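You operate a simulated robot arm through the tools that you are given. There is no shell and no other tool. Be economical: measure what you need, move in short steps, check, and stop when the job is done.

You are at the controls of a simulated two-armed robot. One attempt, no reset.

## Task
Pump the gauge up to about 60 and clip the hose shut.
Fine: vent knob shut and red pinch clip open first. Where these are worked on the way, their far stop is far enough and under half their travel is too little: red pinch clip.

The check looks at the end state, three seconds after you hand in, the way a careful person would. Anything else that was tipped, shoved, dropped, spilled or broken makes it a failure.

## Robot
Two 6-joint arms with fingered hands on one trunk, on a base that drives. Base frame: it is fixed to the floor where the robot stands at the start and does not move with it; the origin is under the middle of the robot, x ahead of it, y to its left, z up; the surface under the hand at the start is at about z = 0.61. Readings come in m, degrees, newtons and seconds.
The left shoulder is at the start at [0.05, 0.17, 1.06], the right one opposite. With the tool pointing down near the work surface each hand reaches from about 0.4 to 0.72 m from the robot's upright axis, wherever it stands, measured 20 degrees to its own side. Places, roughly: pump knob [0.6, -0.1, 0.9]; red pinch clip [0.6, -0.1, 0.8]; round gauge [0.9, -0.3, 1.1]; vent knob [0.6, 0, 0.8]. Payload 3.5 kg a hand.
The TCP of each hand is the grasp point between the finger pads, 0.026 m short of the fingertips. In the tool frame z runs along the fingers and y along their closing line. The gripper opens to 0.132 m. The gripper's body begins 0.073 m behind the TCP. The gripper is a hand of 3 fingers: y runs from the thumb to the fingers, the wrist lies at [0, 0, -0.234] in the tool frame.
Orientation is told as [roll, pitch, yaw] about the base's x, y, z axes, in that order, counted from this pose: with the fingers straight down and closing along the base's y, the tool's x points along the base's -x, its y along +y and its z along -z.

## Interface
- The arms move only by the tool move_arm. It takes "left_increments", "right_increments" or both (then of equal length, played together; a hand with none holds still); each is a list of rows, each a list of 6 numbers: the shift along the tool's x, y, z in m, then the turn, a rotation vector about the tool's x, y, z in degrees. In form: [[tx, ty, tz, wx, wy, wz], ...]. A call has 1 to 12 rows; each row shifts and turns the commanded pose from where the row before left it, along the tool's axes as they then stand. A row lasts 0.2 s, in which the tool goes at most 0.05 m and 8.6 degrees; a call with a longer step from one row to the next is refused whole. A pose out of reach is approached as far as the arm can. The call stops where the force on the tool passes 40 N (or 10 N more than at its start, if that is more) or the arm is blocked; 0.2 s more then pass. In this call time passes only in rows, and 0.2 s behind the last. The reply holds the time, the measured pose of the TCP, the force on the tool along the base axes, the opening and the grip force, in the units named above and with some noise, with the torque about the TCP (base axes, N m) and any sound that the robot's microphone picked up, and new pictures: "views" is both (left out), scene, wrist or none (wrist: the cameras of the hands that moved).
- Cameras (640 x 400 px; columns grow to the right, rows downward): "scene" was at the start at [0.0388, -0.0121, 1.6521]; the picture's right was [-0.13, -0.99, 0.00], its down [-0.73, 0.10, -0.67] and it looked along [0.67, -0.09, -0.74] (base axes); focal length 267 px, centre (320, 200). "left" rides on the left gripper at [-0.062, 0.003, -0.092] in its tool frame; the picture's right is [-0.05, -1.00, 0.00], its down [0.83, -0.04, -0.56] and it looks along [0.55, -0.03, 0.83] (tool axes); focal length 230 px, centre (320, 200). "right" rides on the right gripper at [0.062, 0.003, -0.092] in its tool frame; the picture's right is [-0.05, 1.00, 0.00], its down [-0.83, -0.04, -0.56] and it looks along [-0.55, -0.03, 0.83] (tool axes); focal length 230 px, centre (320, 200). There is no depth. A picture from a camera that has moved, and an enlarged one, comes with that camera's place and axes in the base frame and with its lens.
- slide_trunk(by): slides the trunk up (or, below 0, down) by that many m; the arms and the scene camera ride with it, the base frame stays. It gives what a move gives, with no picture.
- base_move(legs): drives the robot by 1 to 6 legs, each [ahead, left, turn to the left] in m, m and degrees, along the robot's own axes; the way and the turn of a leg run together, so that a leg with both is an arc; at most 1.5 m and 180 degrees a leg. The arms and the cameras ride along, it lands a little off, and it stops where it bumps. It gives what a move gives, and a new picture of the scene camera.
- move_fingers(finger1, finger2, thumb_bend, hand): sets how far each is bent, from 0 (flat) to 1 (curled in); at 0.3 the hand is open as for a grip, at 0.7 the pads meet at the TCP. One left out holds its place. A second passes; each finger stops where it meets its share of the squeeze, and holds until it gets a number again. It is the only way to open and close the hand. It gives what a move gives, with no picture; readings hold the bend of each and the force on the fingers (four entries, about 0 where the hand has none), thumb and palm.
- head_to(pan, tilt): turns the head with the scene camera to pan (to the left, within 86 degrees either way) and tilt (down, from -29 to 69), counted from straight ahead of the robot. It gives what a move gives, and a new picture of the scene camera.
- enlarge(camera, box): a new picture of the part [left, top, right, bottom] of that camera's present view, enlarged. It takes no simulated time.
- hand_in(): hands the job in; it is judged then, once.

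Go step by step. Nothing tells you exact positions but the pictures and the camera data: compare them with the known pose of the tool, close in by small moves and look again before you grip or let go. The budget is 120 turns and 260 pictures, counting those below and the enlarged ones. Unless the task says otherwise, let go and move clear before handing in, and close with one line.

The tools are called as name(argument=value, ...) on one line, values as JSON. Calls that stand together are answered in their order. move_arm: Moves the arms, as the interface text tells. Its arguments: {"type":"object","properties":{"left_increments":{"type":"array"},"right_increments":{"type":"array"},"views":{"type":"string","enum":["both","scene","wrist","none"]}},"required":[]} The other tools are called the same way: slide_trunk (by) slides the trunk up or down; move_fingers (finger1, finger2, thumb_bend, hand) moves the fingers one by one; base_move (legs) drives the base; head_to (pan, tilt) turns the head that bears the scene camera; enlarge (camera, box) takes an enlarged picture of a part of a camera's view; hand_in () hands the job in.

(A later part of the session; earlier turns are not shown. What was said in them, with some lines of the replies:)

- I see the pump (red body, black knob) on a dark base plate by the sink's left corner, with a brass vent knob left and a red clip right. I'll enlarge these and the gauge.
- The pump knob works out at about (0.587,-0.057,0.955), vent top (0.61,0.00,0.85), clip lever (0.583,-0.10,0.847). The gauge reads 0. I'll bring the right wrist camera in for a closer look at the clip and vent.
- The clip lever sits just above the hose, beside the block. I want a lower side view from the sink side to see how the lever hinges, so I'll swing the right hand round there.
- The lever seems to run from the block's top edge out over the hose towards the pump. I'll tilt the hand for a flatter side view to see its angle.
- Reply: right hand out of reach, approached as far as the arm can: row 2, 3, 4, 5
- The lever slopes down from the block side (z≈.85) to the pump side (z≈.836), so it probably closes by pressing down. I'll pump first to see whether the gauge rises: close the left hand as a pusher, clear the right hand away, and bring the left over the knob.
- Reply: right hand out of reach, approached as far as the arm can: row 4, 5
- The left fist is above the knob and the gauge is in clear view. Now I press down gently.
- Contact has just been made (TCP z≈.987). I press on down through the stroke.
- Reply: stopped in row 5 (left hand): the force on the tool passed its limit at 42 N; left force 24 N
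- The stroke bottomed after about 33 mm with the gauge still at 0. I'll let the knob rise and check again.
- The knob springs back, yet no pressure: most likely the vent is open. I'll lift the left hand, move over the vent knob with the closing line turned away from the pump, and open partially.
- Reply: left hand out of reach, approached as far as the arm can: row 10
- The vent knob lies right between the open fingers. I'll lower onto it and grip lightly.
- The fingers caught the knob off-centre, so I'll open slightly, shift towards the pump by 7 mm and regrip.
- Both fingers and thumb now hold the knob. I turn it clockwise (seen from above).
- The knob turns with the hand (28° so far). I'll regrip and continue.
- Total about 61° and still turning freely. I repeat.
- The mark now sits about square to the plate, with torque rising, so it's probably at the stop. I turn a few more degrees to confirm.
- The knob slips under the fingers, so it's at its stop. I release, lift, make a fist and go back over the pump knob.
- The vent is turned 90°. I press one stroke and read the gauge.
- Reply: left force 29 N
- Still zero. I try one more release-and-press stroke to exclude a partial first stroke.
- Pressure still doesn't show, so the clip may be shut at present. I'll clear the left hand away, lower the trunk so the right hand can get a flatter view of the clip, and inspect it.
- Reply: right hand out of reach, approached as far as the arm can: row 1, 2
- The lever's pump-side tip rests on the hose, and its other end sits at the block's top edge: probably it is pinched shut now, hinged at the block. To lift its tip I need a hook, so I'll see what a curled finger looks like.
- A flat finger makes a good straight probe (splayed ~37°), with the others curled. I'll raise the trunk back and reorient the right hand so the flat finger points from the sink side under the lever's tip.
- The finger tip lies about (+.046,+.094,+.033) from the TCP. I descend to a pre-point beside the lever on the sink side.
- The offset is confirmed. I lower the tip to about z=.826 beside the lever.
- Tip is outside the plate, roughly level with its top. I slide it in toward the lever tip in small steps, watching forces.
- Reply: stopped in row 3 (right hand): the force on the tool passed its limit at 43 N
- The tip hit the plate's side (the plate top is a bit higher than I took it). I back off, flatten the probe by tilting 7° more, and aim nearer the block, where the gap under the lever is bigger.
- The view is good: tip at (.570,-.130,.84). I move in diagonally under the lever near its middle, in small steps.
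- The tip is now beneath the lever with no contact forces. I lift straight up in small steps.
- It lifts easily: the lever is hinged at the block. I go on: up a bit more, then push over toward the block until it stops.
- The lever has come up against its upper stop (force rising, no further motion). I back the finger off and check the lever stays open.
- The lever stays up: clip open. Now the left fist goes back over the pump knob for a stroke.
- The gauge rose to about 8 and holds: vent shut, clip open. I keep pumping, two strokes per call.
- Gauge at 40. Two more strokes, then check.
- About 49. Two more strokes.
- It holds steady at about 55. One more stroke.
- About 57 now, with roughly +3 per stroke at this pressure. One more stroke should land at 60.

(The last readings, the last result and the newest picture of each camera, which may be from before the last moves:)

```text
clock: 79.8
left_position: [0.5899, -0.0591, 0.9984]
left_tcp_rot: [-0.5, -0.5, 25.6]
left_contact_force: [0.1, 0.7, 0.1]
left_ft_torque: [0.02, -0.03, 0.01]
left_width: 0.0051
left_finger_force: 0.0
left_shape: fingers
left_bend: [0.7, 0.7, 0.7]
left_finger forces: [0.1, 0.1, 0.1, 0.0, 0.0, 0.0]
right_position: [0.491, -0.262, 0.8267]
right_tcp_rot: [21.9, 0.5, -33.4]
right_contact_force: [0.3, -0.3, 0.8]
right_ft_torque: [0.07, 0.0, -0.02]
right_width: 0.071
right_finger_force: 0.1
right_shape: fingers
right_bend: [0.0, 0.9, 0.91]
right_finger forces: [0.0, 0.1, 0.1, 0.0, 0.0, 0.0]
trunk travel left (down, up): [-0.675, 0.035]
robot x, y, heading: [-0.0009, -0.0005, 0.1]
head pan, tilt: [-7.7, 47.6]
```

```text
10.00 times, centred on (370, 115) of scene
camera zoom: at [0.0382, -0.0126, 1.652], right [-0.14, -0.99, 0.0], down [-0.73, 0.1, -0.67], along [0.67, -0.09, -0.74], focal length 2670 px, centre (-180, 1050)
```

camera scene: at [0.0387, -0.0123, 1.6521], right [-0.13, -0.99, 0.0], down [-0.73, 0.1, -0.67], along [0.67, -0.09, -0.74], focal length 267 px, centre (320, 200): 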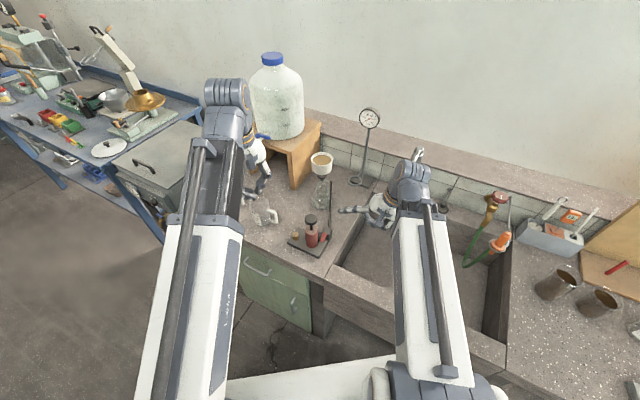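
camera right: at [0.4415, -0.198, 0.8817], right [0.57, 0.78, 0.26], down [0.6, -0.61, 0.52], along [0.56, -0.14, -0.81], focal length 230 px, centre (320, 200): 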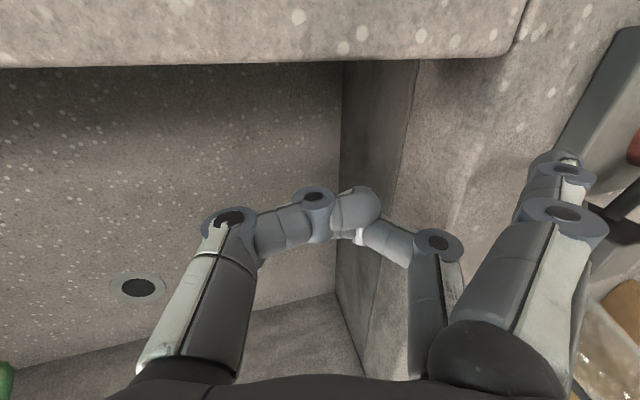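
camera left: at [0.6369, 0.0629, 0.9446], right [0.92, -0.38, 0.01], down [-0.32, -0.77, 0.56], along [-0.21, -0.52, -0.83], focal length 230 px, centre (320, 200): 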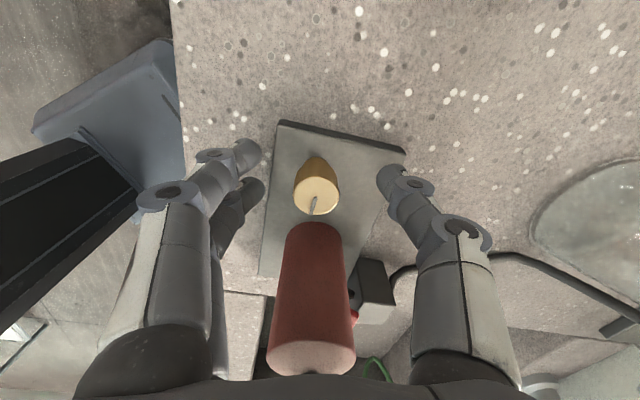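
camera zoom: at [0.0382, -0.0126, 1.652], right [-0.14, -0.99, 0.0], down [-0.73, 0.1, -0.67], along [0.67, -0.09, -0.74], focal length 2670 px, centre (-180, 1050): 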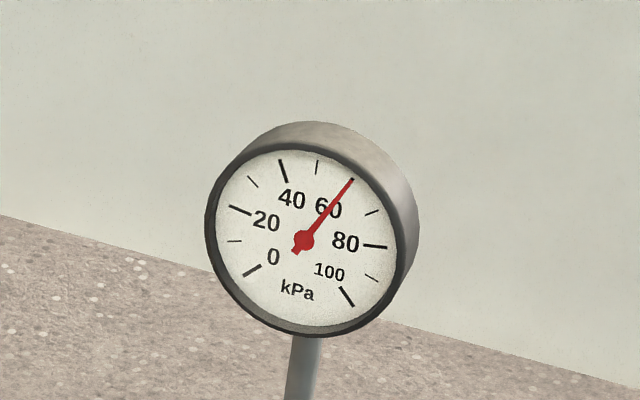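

The gauge reads 60. I retreat the left hand and bring the right finger above the lever's tip.

move_arm(left_increments=[[0, 0, -0.045, 0, 0, 0], [0, 0, -0.045, 0, 0, 0], [0, 0.03, -0.035, 0, 0, 0], [0, 0.04, -0.03, 0, 0, 0], [0, 0.045, -0.02, 0, 0, 0], [0, 0.045, -0.02, 0, 0, 0]], right_increments=[[0, 0, 0, 0, 0, 0], [0, 0, 0, 0, 0, 0], [0, 0.0105, -0.026, 0, 0, 0], [0.002, 0.0282, 0.0114, 0, 0, 0], [0.002, 0.0282, 0.0114, 0, 0, 0], [0.002, 0.02, 0.008, 0, 0, 0]], views="none")

enlarge(camera="scene", box=[305, 205, 365, 250])

enlarge(camera="right", box=[440, 60, 640, 240])

```text
clock: 81.2
left_position: [0.5183, 0.0876, 1.188]
left_tcp_rot: [-0.8, -0.6, 25.5]
left_contact_force: [-0.3, -0.2, 0.0]
left_ft_torque: [-0.02, 0.0, 0.02]
left_width: 0.0051
left_finger_force: 0.0
left_shape: fingers
left_bend: [0.7, 0.7, 0.7]
left_finger forces: [0.0, 0.1, 0.1, 0.2, 0.1, 0.1]
right_position: [0.5314, -0.1909, 0.857]
right_tcp_rot: [21.9, 0.5, -33.4]
right_contact_force: [-0.4, 1.0, 0.0]
right_ft_torque: [0.01, -0.01, 0.01]
right_width: 0.0711
right_finger_force: 0.0
right_shape: fingers
right_bend: [0.0, 0.9, 0.91]
right_finger forces: [0.0, 0.0, 0.1, 0.0, 0.0, 0.0]
trunk travel left (down, up): [-0.675, 0.035]
robot x, y, heading: [-0.0009, -0.002, -0.5]
head pan, tilt: [-7.7, 47.6]
```

```text
8.89 times, centred on (335, 228) of scene
camera zoom: at [0.0382, -0.0121, 1.6521], right [-0.14, -0.99, 0.0], down [-0.73, 0.1, -0.67], along [0.67, -0.09, -0.74], focal length 2373 px, centre (187, -44)
```

zoom: 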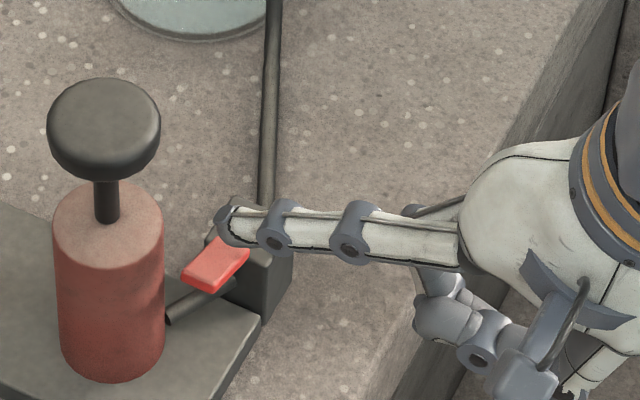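

```text
2.22 times, centred on (540, 150) of right
camera zoom: at [0.4641, -0.1838, 0.9433], right [0.56, 0.74, 0.37], down [0.56, -0.67, 0.49], along [0.61, -0.06, -0.79], focal length 511 px, centre (-169, 311)
```

zoom: 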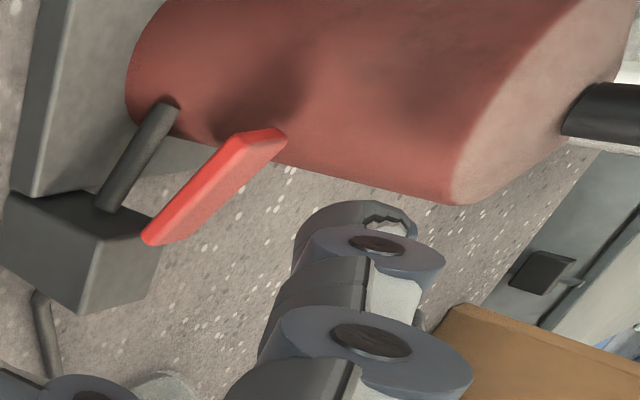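

move_arm(right_increments=[[0, 0.0075, 0.003, 0, 0, 0], [0, -0.0045, 0.0111, 0, 0, 0], [0, -0.0045, 0.0111, 0, 0, 0]], views="none")

enlarge(camera="scene", box=[305, 205, 365, 250])

enlarge(camera="right", box=[440, 60, 640, 240])

```text
clock: 82.0
left_position: [0.5185, 0.0861, 1.1888]
left_tcp_rot: [-0.8, -0.7, 25.5]
left_contact_force: [0.3, 0.7, -0.7]
left_ft_torque: [-0.03, 0.01, 0.02]
left_width: 0.0055
left_finger_force: 0.1
left_shape: fingers
left_bend: [0.7, 0.7, 0.7]
left_finger forces: [0.0, 0.0, 0.0, 0.0, 0.1, 0.1]
right_position: [0.5348, -0.1842, 0.8326]
right_tcp_rot: [22.0, 0.5, -33.3]
right_contact_force: [-0.7, 0.0, 0.3]
right_ft_torque: [0.08, -0.02, 0.01]
right_width: 0.072
right_finger_force: 0.2
right_shape: fingers
right_bend: [0.0, 0.9, 0.91]
right_finger forces: [0.5, 0.0, 0.0, 0.0, 0.0, 0.0]
trunk travel left (down, up): [-0.675, 0.035]
robot x, y, heading: [0.0032, -0.0001, 0.1]
head pan, tilt: [-7.7, 47.6]
```

```text
8.89 times, centred on (335, 228) of scene
camera zoom: at [0.0383, -0.0127, 1.6521], right [-0.14, -0.99, 0.0], down [-0.73, 0.1, -0.67], along [0.67, -0.09, -0.74], focal length 2373 px, centre (187, -44)
```

zoom: 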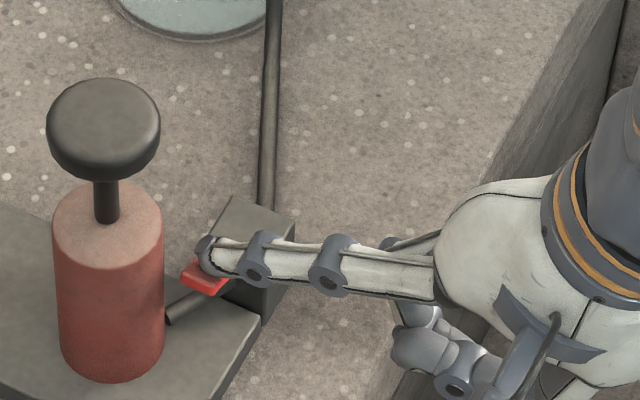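

```text
2.22 times, centred on (540, 150) of right
camera zoom: at [0.4671, -0.1775, 0.9186], right [0.55, 0.74, 0.37], down [0.56, -0.67, 0.49], along [0.61, -0.06, -0.79], focal length 511 px, centre (-169, 311)
```

zoom: 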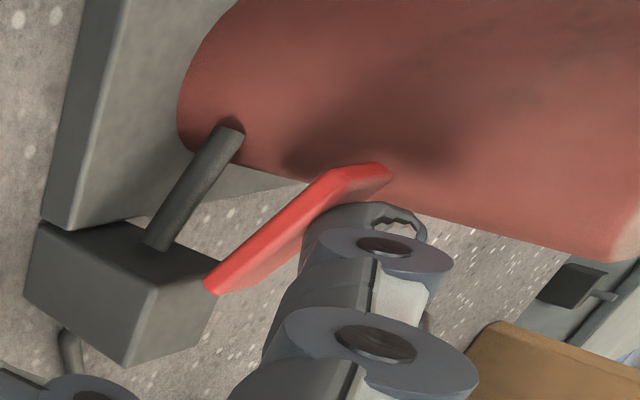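

The fingertip touches the lever's top. I press down to the stop.

move_arm(right_increments=[[0.0007, -0.0022, 0.0056, 0, 0, 0], [0.0007, -0.0022, 0.0056, 0, 0, 0], [0.0007, -0.0022, 0.0056, 0, 0, 0], [0, -0.0022, 0.0056, 0, 0, 0], [0, -0.0022, 0.0056, 0, 0, 0]], views="none")

enlarge(camera="scene", box=[305, 205, 365, 250])

enlarge(camera="right", box=[440, 60, 640, 240])

```text
clock: 83.2
left_position: [0.5184, 0.0857, 1.1892]
left_tcp_rot: [-0.7, -0.7, 25.4]
left_contact_force: [-0.5, -0.3, -0.7]
left_ft_torque: [0.03, 0.02, -0.02]
left_width: 0.0053
left_finger_force: 0.0
left_shape: fingers
left_bend: [0.7, 0.7, 0.7]
left_finger forces: [0.1, 0.0, 0.0, 0.0, 0.0, 0.0]
right_position: [0.5333, -0.1827, 0.8038]
right_tcp_rot: [22.0, 0.5, -33.4]
right_contact_force: [-4.1, -3.0, 9.4]
right_ft_torque: [0.89, -0.52, 0.18]
right_width: 0.0771
right_finger_force: 4.2
right_shape: fingers
right_bend: [0.0, 0.9, 0.91]
right_finger forces: [8.2, 0.0, 0.0, 0.0, 0.0, 0.0]
trunk travel left (down, up): [-0.675, 0.035]
robot x, y, heading: [-0.0014, -0.0025, -0.3]
head pan, tilt: [-7.7, 47.6]
```

```text
8.89 times, centred on (335, 228) of scene
camera zoom: at [0.0371, -0.0129, 1.6523], right [-0.14, -0.99, 0.0], down [-0.73, 0.1, -0.67], along [0.67, -0.09, -0.74], focal length 2373 px, centre (187, -44)
```

zoom: 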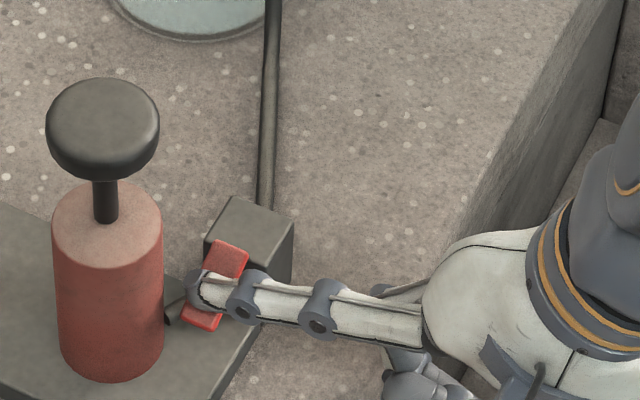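

```text
2.22 times, centred on (540, 150) of right
camera zoom: at [0.465, -0.1751, 0.8894], right [0.56, 0.74, 0.37], down [0.56, -0.67, 0.49], along [0.61, -0.06, -0.79], focal length 511 px, centre (-169, 311)
```

zoom: 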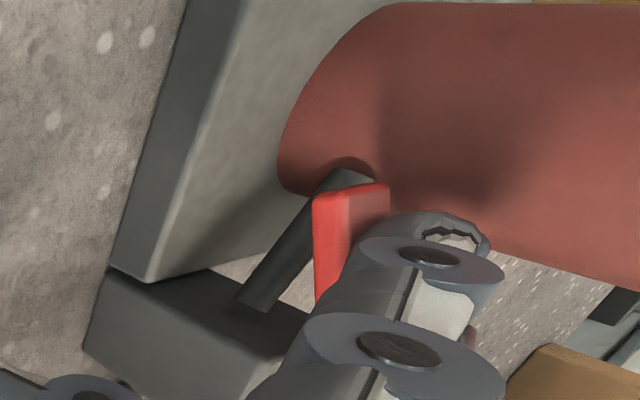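

The lever is down and force is building. A little more press, then lift off and away.

move_arm(right_increments=[[0, -0.0015, 0.0037, 0, 0, 0], [0, -0.0015, 0.0037, 0, 0, 0]], views="none")

move_arm(right_increments=[[0, 0.006, -0.015, 0, 0, 0], [0, 0.011, -0.028, 0, 0, 0], [0, -0.02, -0.04, 0, 0, 0], [0, -0.04, -0.016, 0, 0, 0], [0, -0.04, -0.016, 0, 0, 0], [0, -0.03, -0.03, 0, 0, 0]], views="none")

enlarge(camera="scene", box=[305, 205, 365, 250])

enlarge(camera="scene", box=[340, 95, 400, 135])

```text
clock: 83.8
left_position: [0.5159, 0.0853, 1.1907]
left_tcp_rot: [-0.8, -0.9, 25.5]
left_contact_force: [0.0, -0.2, -0.6]
left_ft_torque: [0.01, -0.01, 0.03]
left_width: 0.0054
left_finger_force: 0.1
left_shape: fingers
left_bend: [0.7, 0.7, 0.7]
left_finger forces: [0.1, 0.0, 0.0, 0.0, 0.0, 0.0]
right_position: [0.5317, -0.1833, 0.796]
right_tcp_rot: [22.1, 0.4, -33.4]
right_contact_force: [-11.9, -8.4, 25.6]
right_ft_torque: [2.81, -1.86, 0.57]
right_width: 0.0807
right_finger_force: 13.1
right_shape: fingers
right_bend: [0.0, 0.9, 0.91]
right_finger forces: [25.9, 0.0, 0.0, 0.0, 0.0, 0.0]
trunk travel left (down, up): [-0.675, 0.035]
robot x, y, heading: [0.0055, 0.0001, -0.3]
head pan, tilt: [-7.7, 47.6]
```

```text
clock: 85.2
left_position: [0.5194, 0.0858, 1.1885]
left_tcp_rot: [-0.8, -0.8, 25.5]
left_contact_force: [0.2, -0.1, 0.6]
left_ft_torque: [-0.02, -0.02, -0.04]
left_width: 0.0054
left_finger_force: 0.1
left_shape: fingers
left_bend: [0.7, 0.7, 0.7]
left_finger forces: [0.0, 0.1, 0.0, 0.0, 0.0, 0.0]
right_position: [0.4472, -0.3141, 0.8856]
right_tcp_rot: [22.0, 0.7, -33.2]
right_contact_force: [-0.4, -0.8, -0.4]
right_ft_torque: [-0.03, 0.02, -0.01]
right_width: 0.0718
right_finger_force: 0.0
right_shape: fingers
right_bend: [0.0, 0.9, 0.91]
right_finger forces: [0.1, 0.0, 0.0, 0.0, 0.0, 0.0]
trunk travel left (down, up): [-0.675, 0.035]
robot x, y, heading: [-0.0016, 0.0004, -0.1]
head pan, tilt: [-7.7, 47.6]
```

```text
8.89 times, centred on (335, 228) of scene
camera zoom: at [0.0382, -0.0128, 1.652], right [-0.14, -0.99, 0.0], down [-0.73, 0.1, -0.67], along [0.67, -0.09, -0.74], focal length 2373 px, centre (187, -44)
```

zoom: 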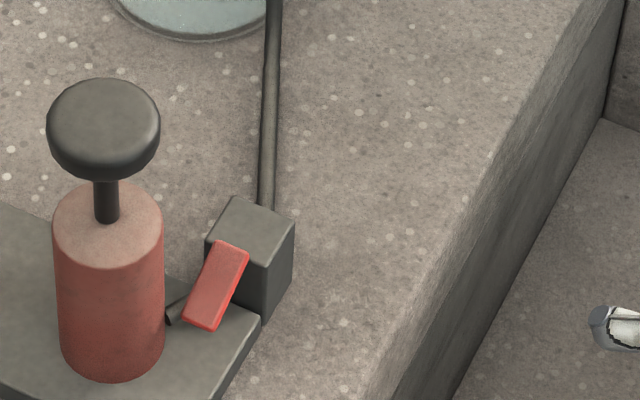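

```text
10.00 times, centred on (370, 115) of scene
camera zoom: at [0.0382, -0.0128, 1.652], right [-0.14, -0.99, 0.0], down [-0.73, 0.1, -0.67], along [0.67, -0.09, -0.74], focal length 2670 px, centre (-180, 1050)
```

zoom: 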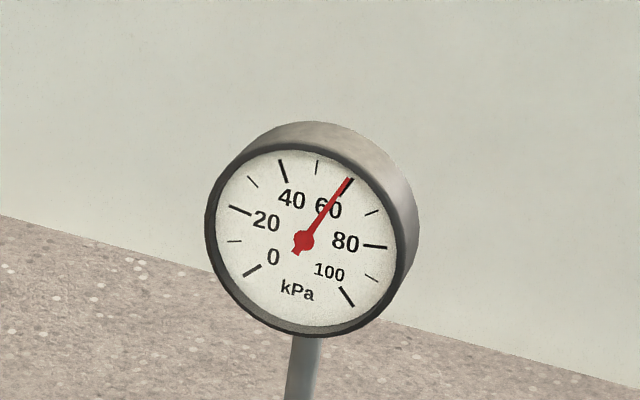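

The lever is back in its shut position and the gauge reads about 60. I wait a couple of seconds and take a final look.

move_arm(right_increments=[[0, 0, -0.02, 0, 0, 0], [0, 0, 0, 0, 0, 0], [0, 0, 0, 0, 0, 0], [0, 0, 0, 0, 0, 0], [0, 0, 0, 0, 0, 0], [0, 0, 0, 0, 0, 0], [0, 0, 0, 0, 0, 0], [0, 0, 0, 0, 0, 0], [0, 0, 0, 0, 0, 0], [0, 0, 0, 0, 0, 0], [0, 0, 0, 0, 0, 0], [0, 0, 0, 0, 0, 0]], views="scene")

enlarge(camera="scene", box=[340, 95, 400, 135])

```text
clock: 87.8
left_position: [0.5187, 0.0859, 1.1888]
left_tcp_rot: [-0.8, -0.7, 25.5]
left_contact_force: [0.5, -0.2, 0.1]
left_ft_torque: [-0.01, -0.04, 0.01]
left_width: 0.0053
left_finger_force: 0.2
left_shape: fingers
left_bend: [0.7, 0.7, 0.7]
left_finger forces: [0.1, 0.1, 0.0, 0.0, 0.1, 0.0]
right_position: [0.4452, -0.3235, 0.9037]
right_tcp_rot: [22.1, 0.7, -33.3]
right_contact_force: [0.2, -0.3, 0.1]
right_ft_torque: [0.0, -0.01, 0.0]
right_width: 0.0715
right_finger_force: 0.1
right_shape: fingers
right_bend: [0.0, 0.9, 0.91]
right_finger forces: [0.0, 0.0, 0.0, 0.0, 0.0, 0.0]
right hand out of reach, approached as far as the arm can: row 1
trunk travel left (down, up): [-0.675, 0.035]
robot x, y, heading: [-0.0018, 0.002, -0.2]
head pan, tilt: [-7.7, 47.6]
camera scene: at [0.0383, -0.0126, 1.6521], right [-0.14, -0.99, 0.0], down [-0.73, 0.1, -0.67], along [0.67, -0.09, -0.74], focal length 267 px, centre (320, 200)
```

scene: 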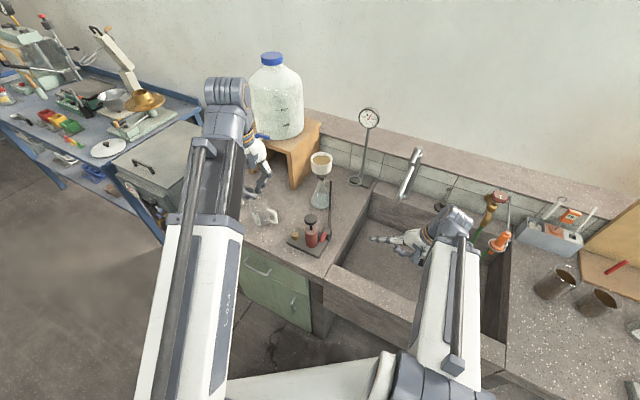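

```text
10.00 times, centred on (370, 115) of scene
camera zoom: at [0.0383, -0.0126, 1.6521], right [-0.14, -0.99, 0.0], down [-0.73, 0.1, -0.67], along [0.67, -0.09, -0.74], focal length 2670 px, centre (-180, 1050)
```

zoom: 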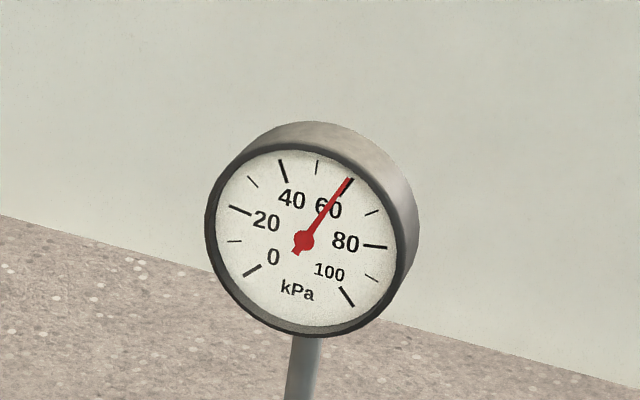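

The gauge is steady at about 60, the clip is shut, the vent is shut, both hands are clear and nothing else has been disturbed. I hand it in.

hand_in()

```text
The job is handed in.
```

I pumped the gauge up to about 60 kPa and clipped the hose shut; the vent knob is closed, and the reading held steady for about 2.6 seconds before I handed in.
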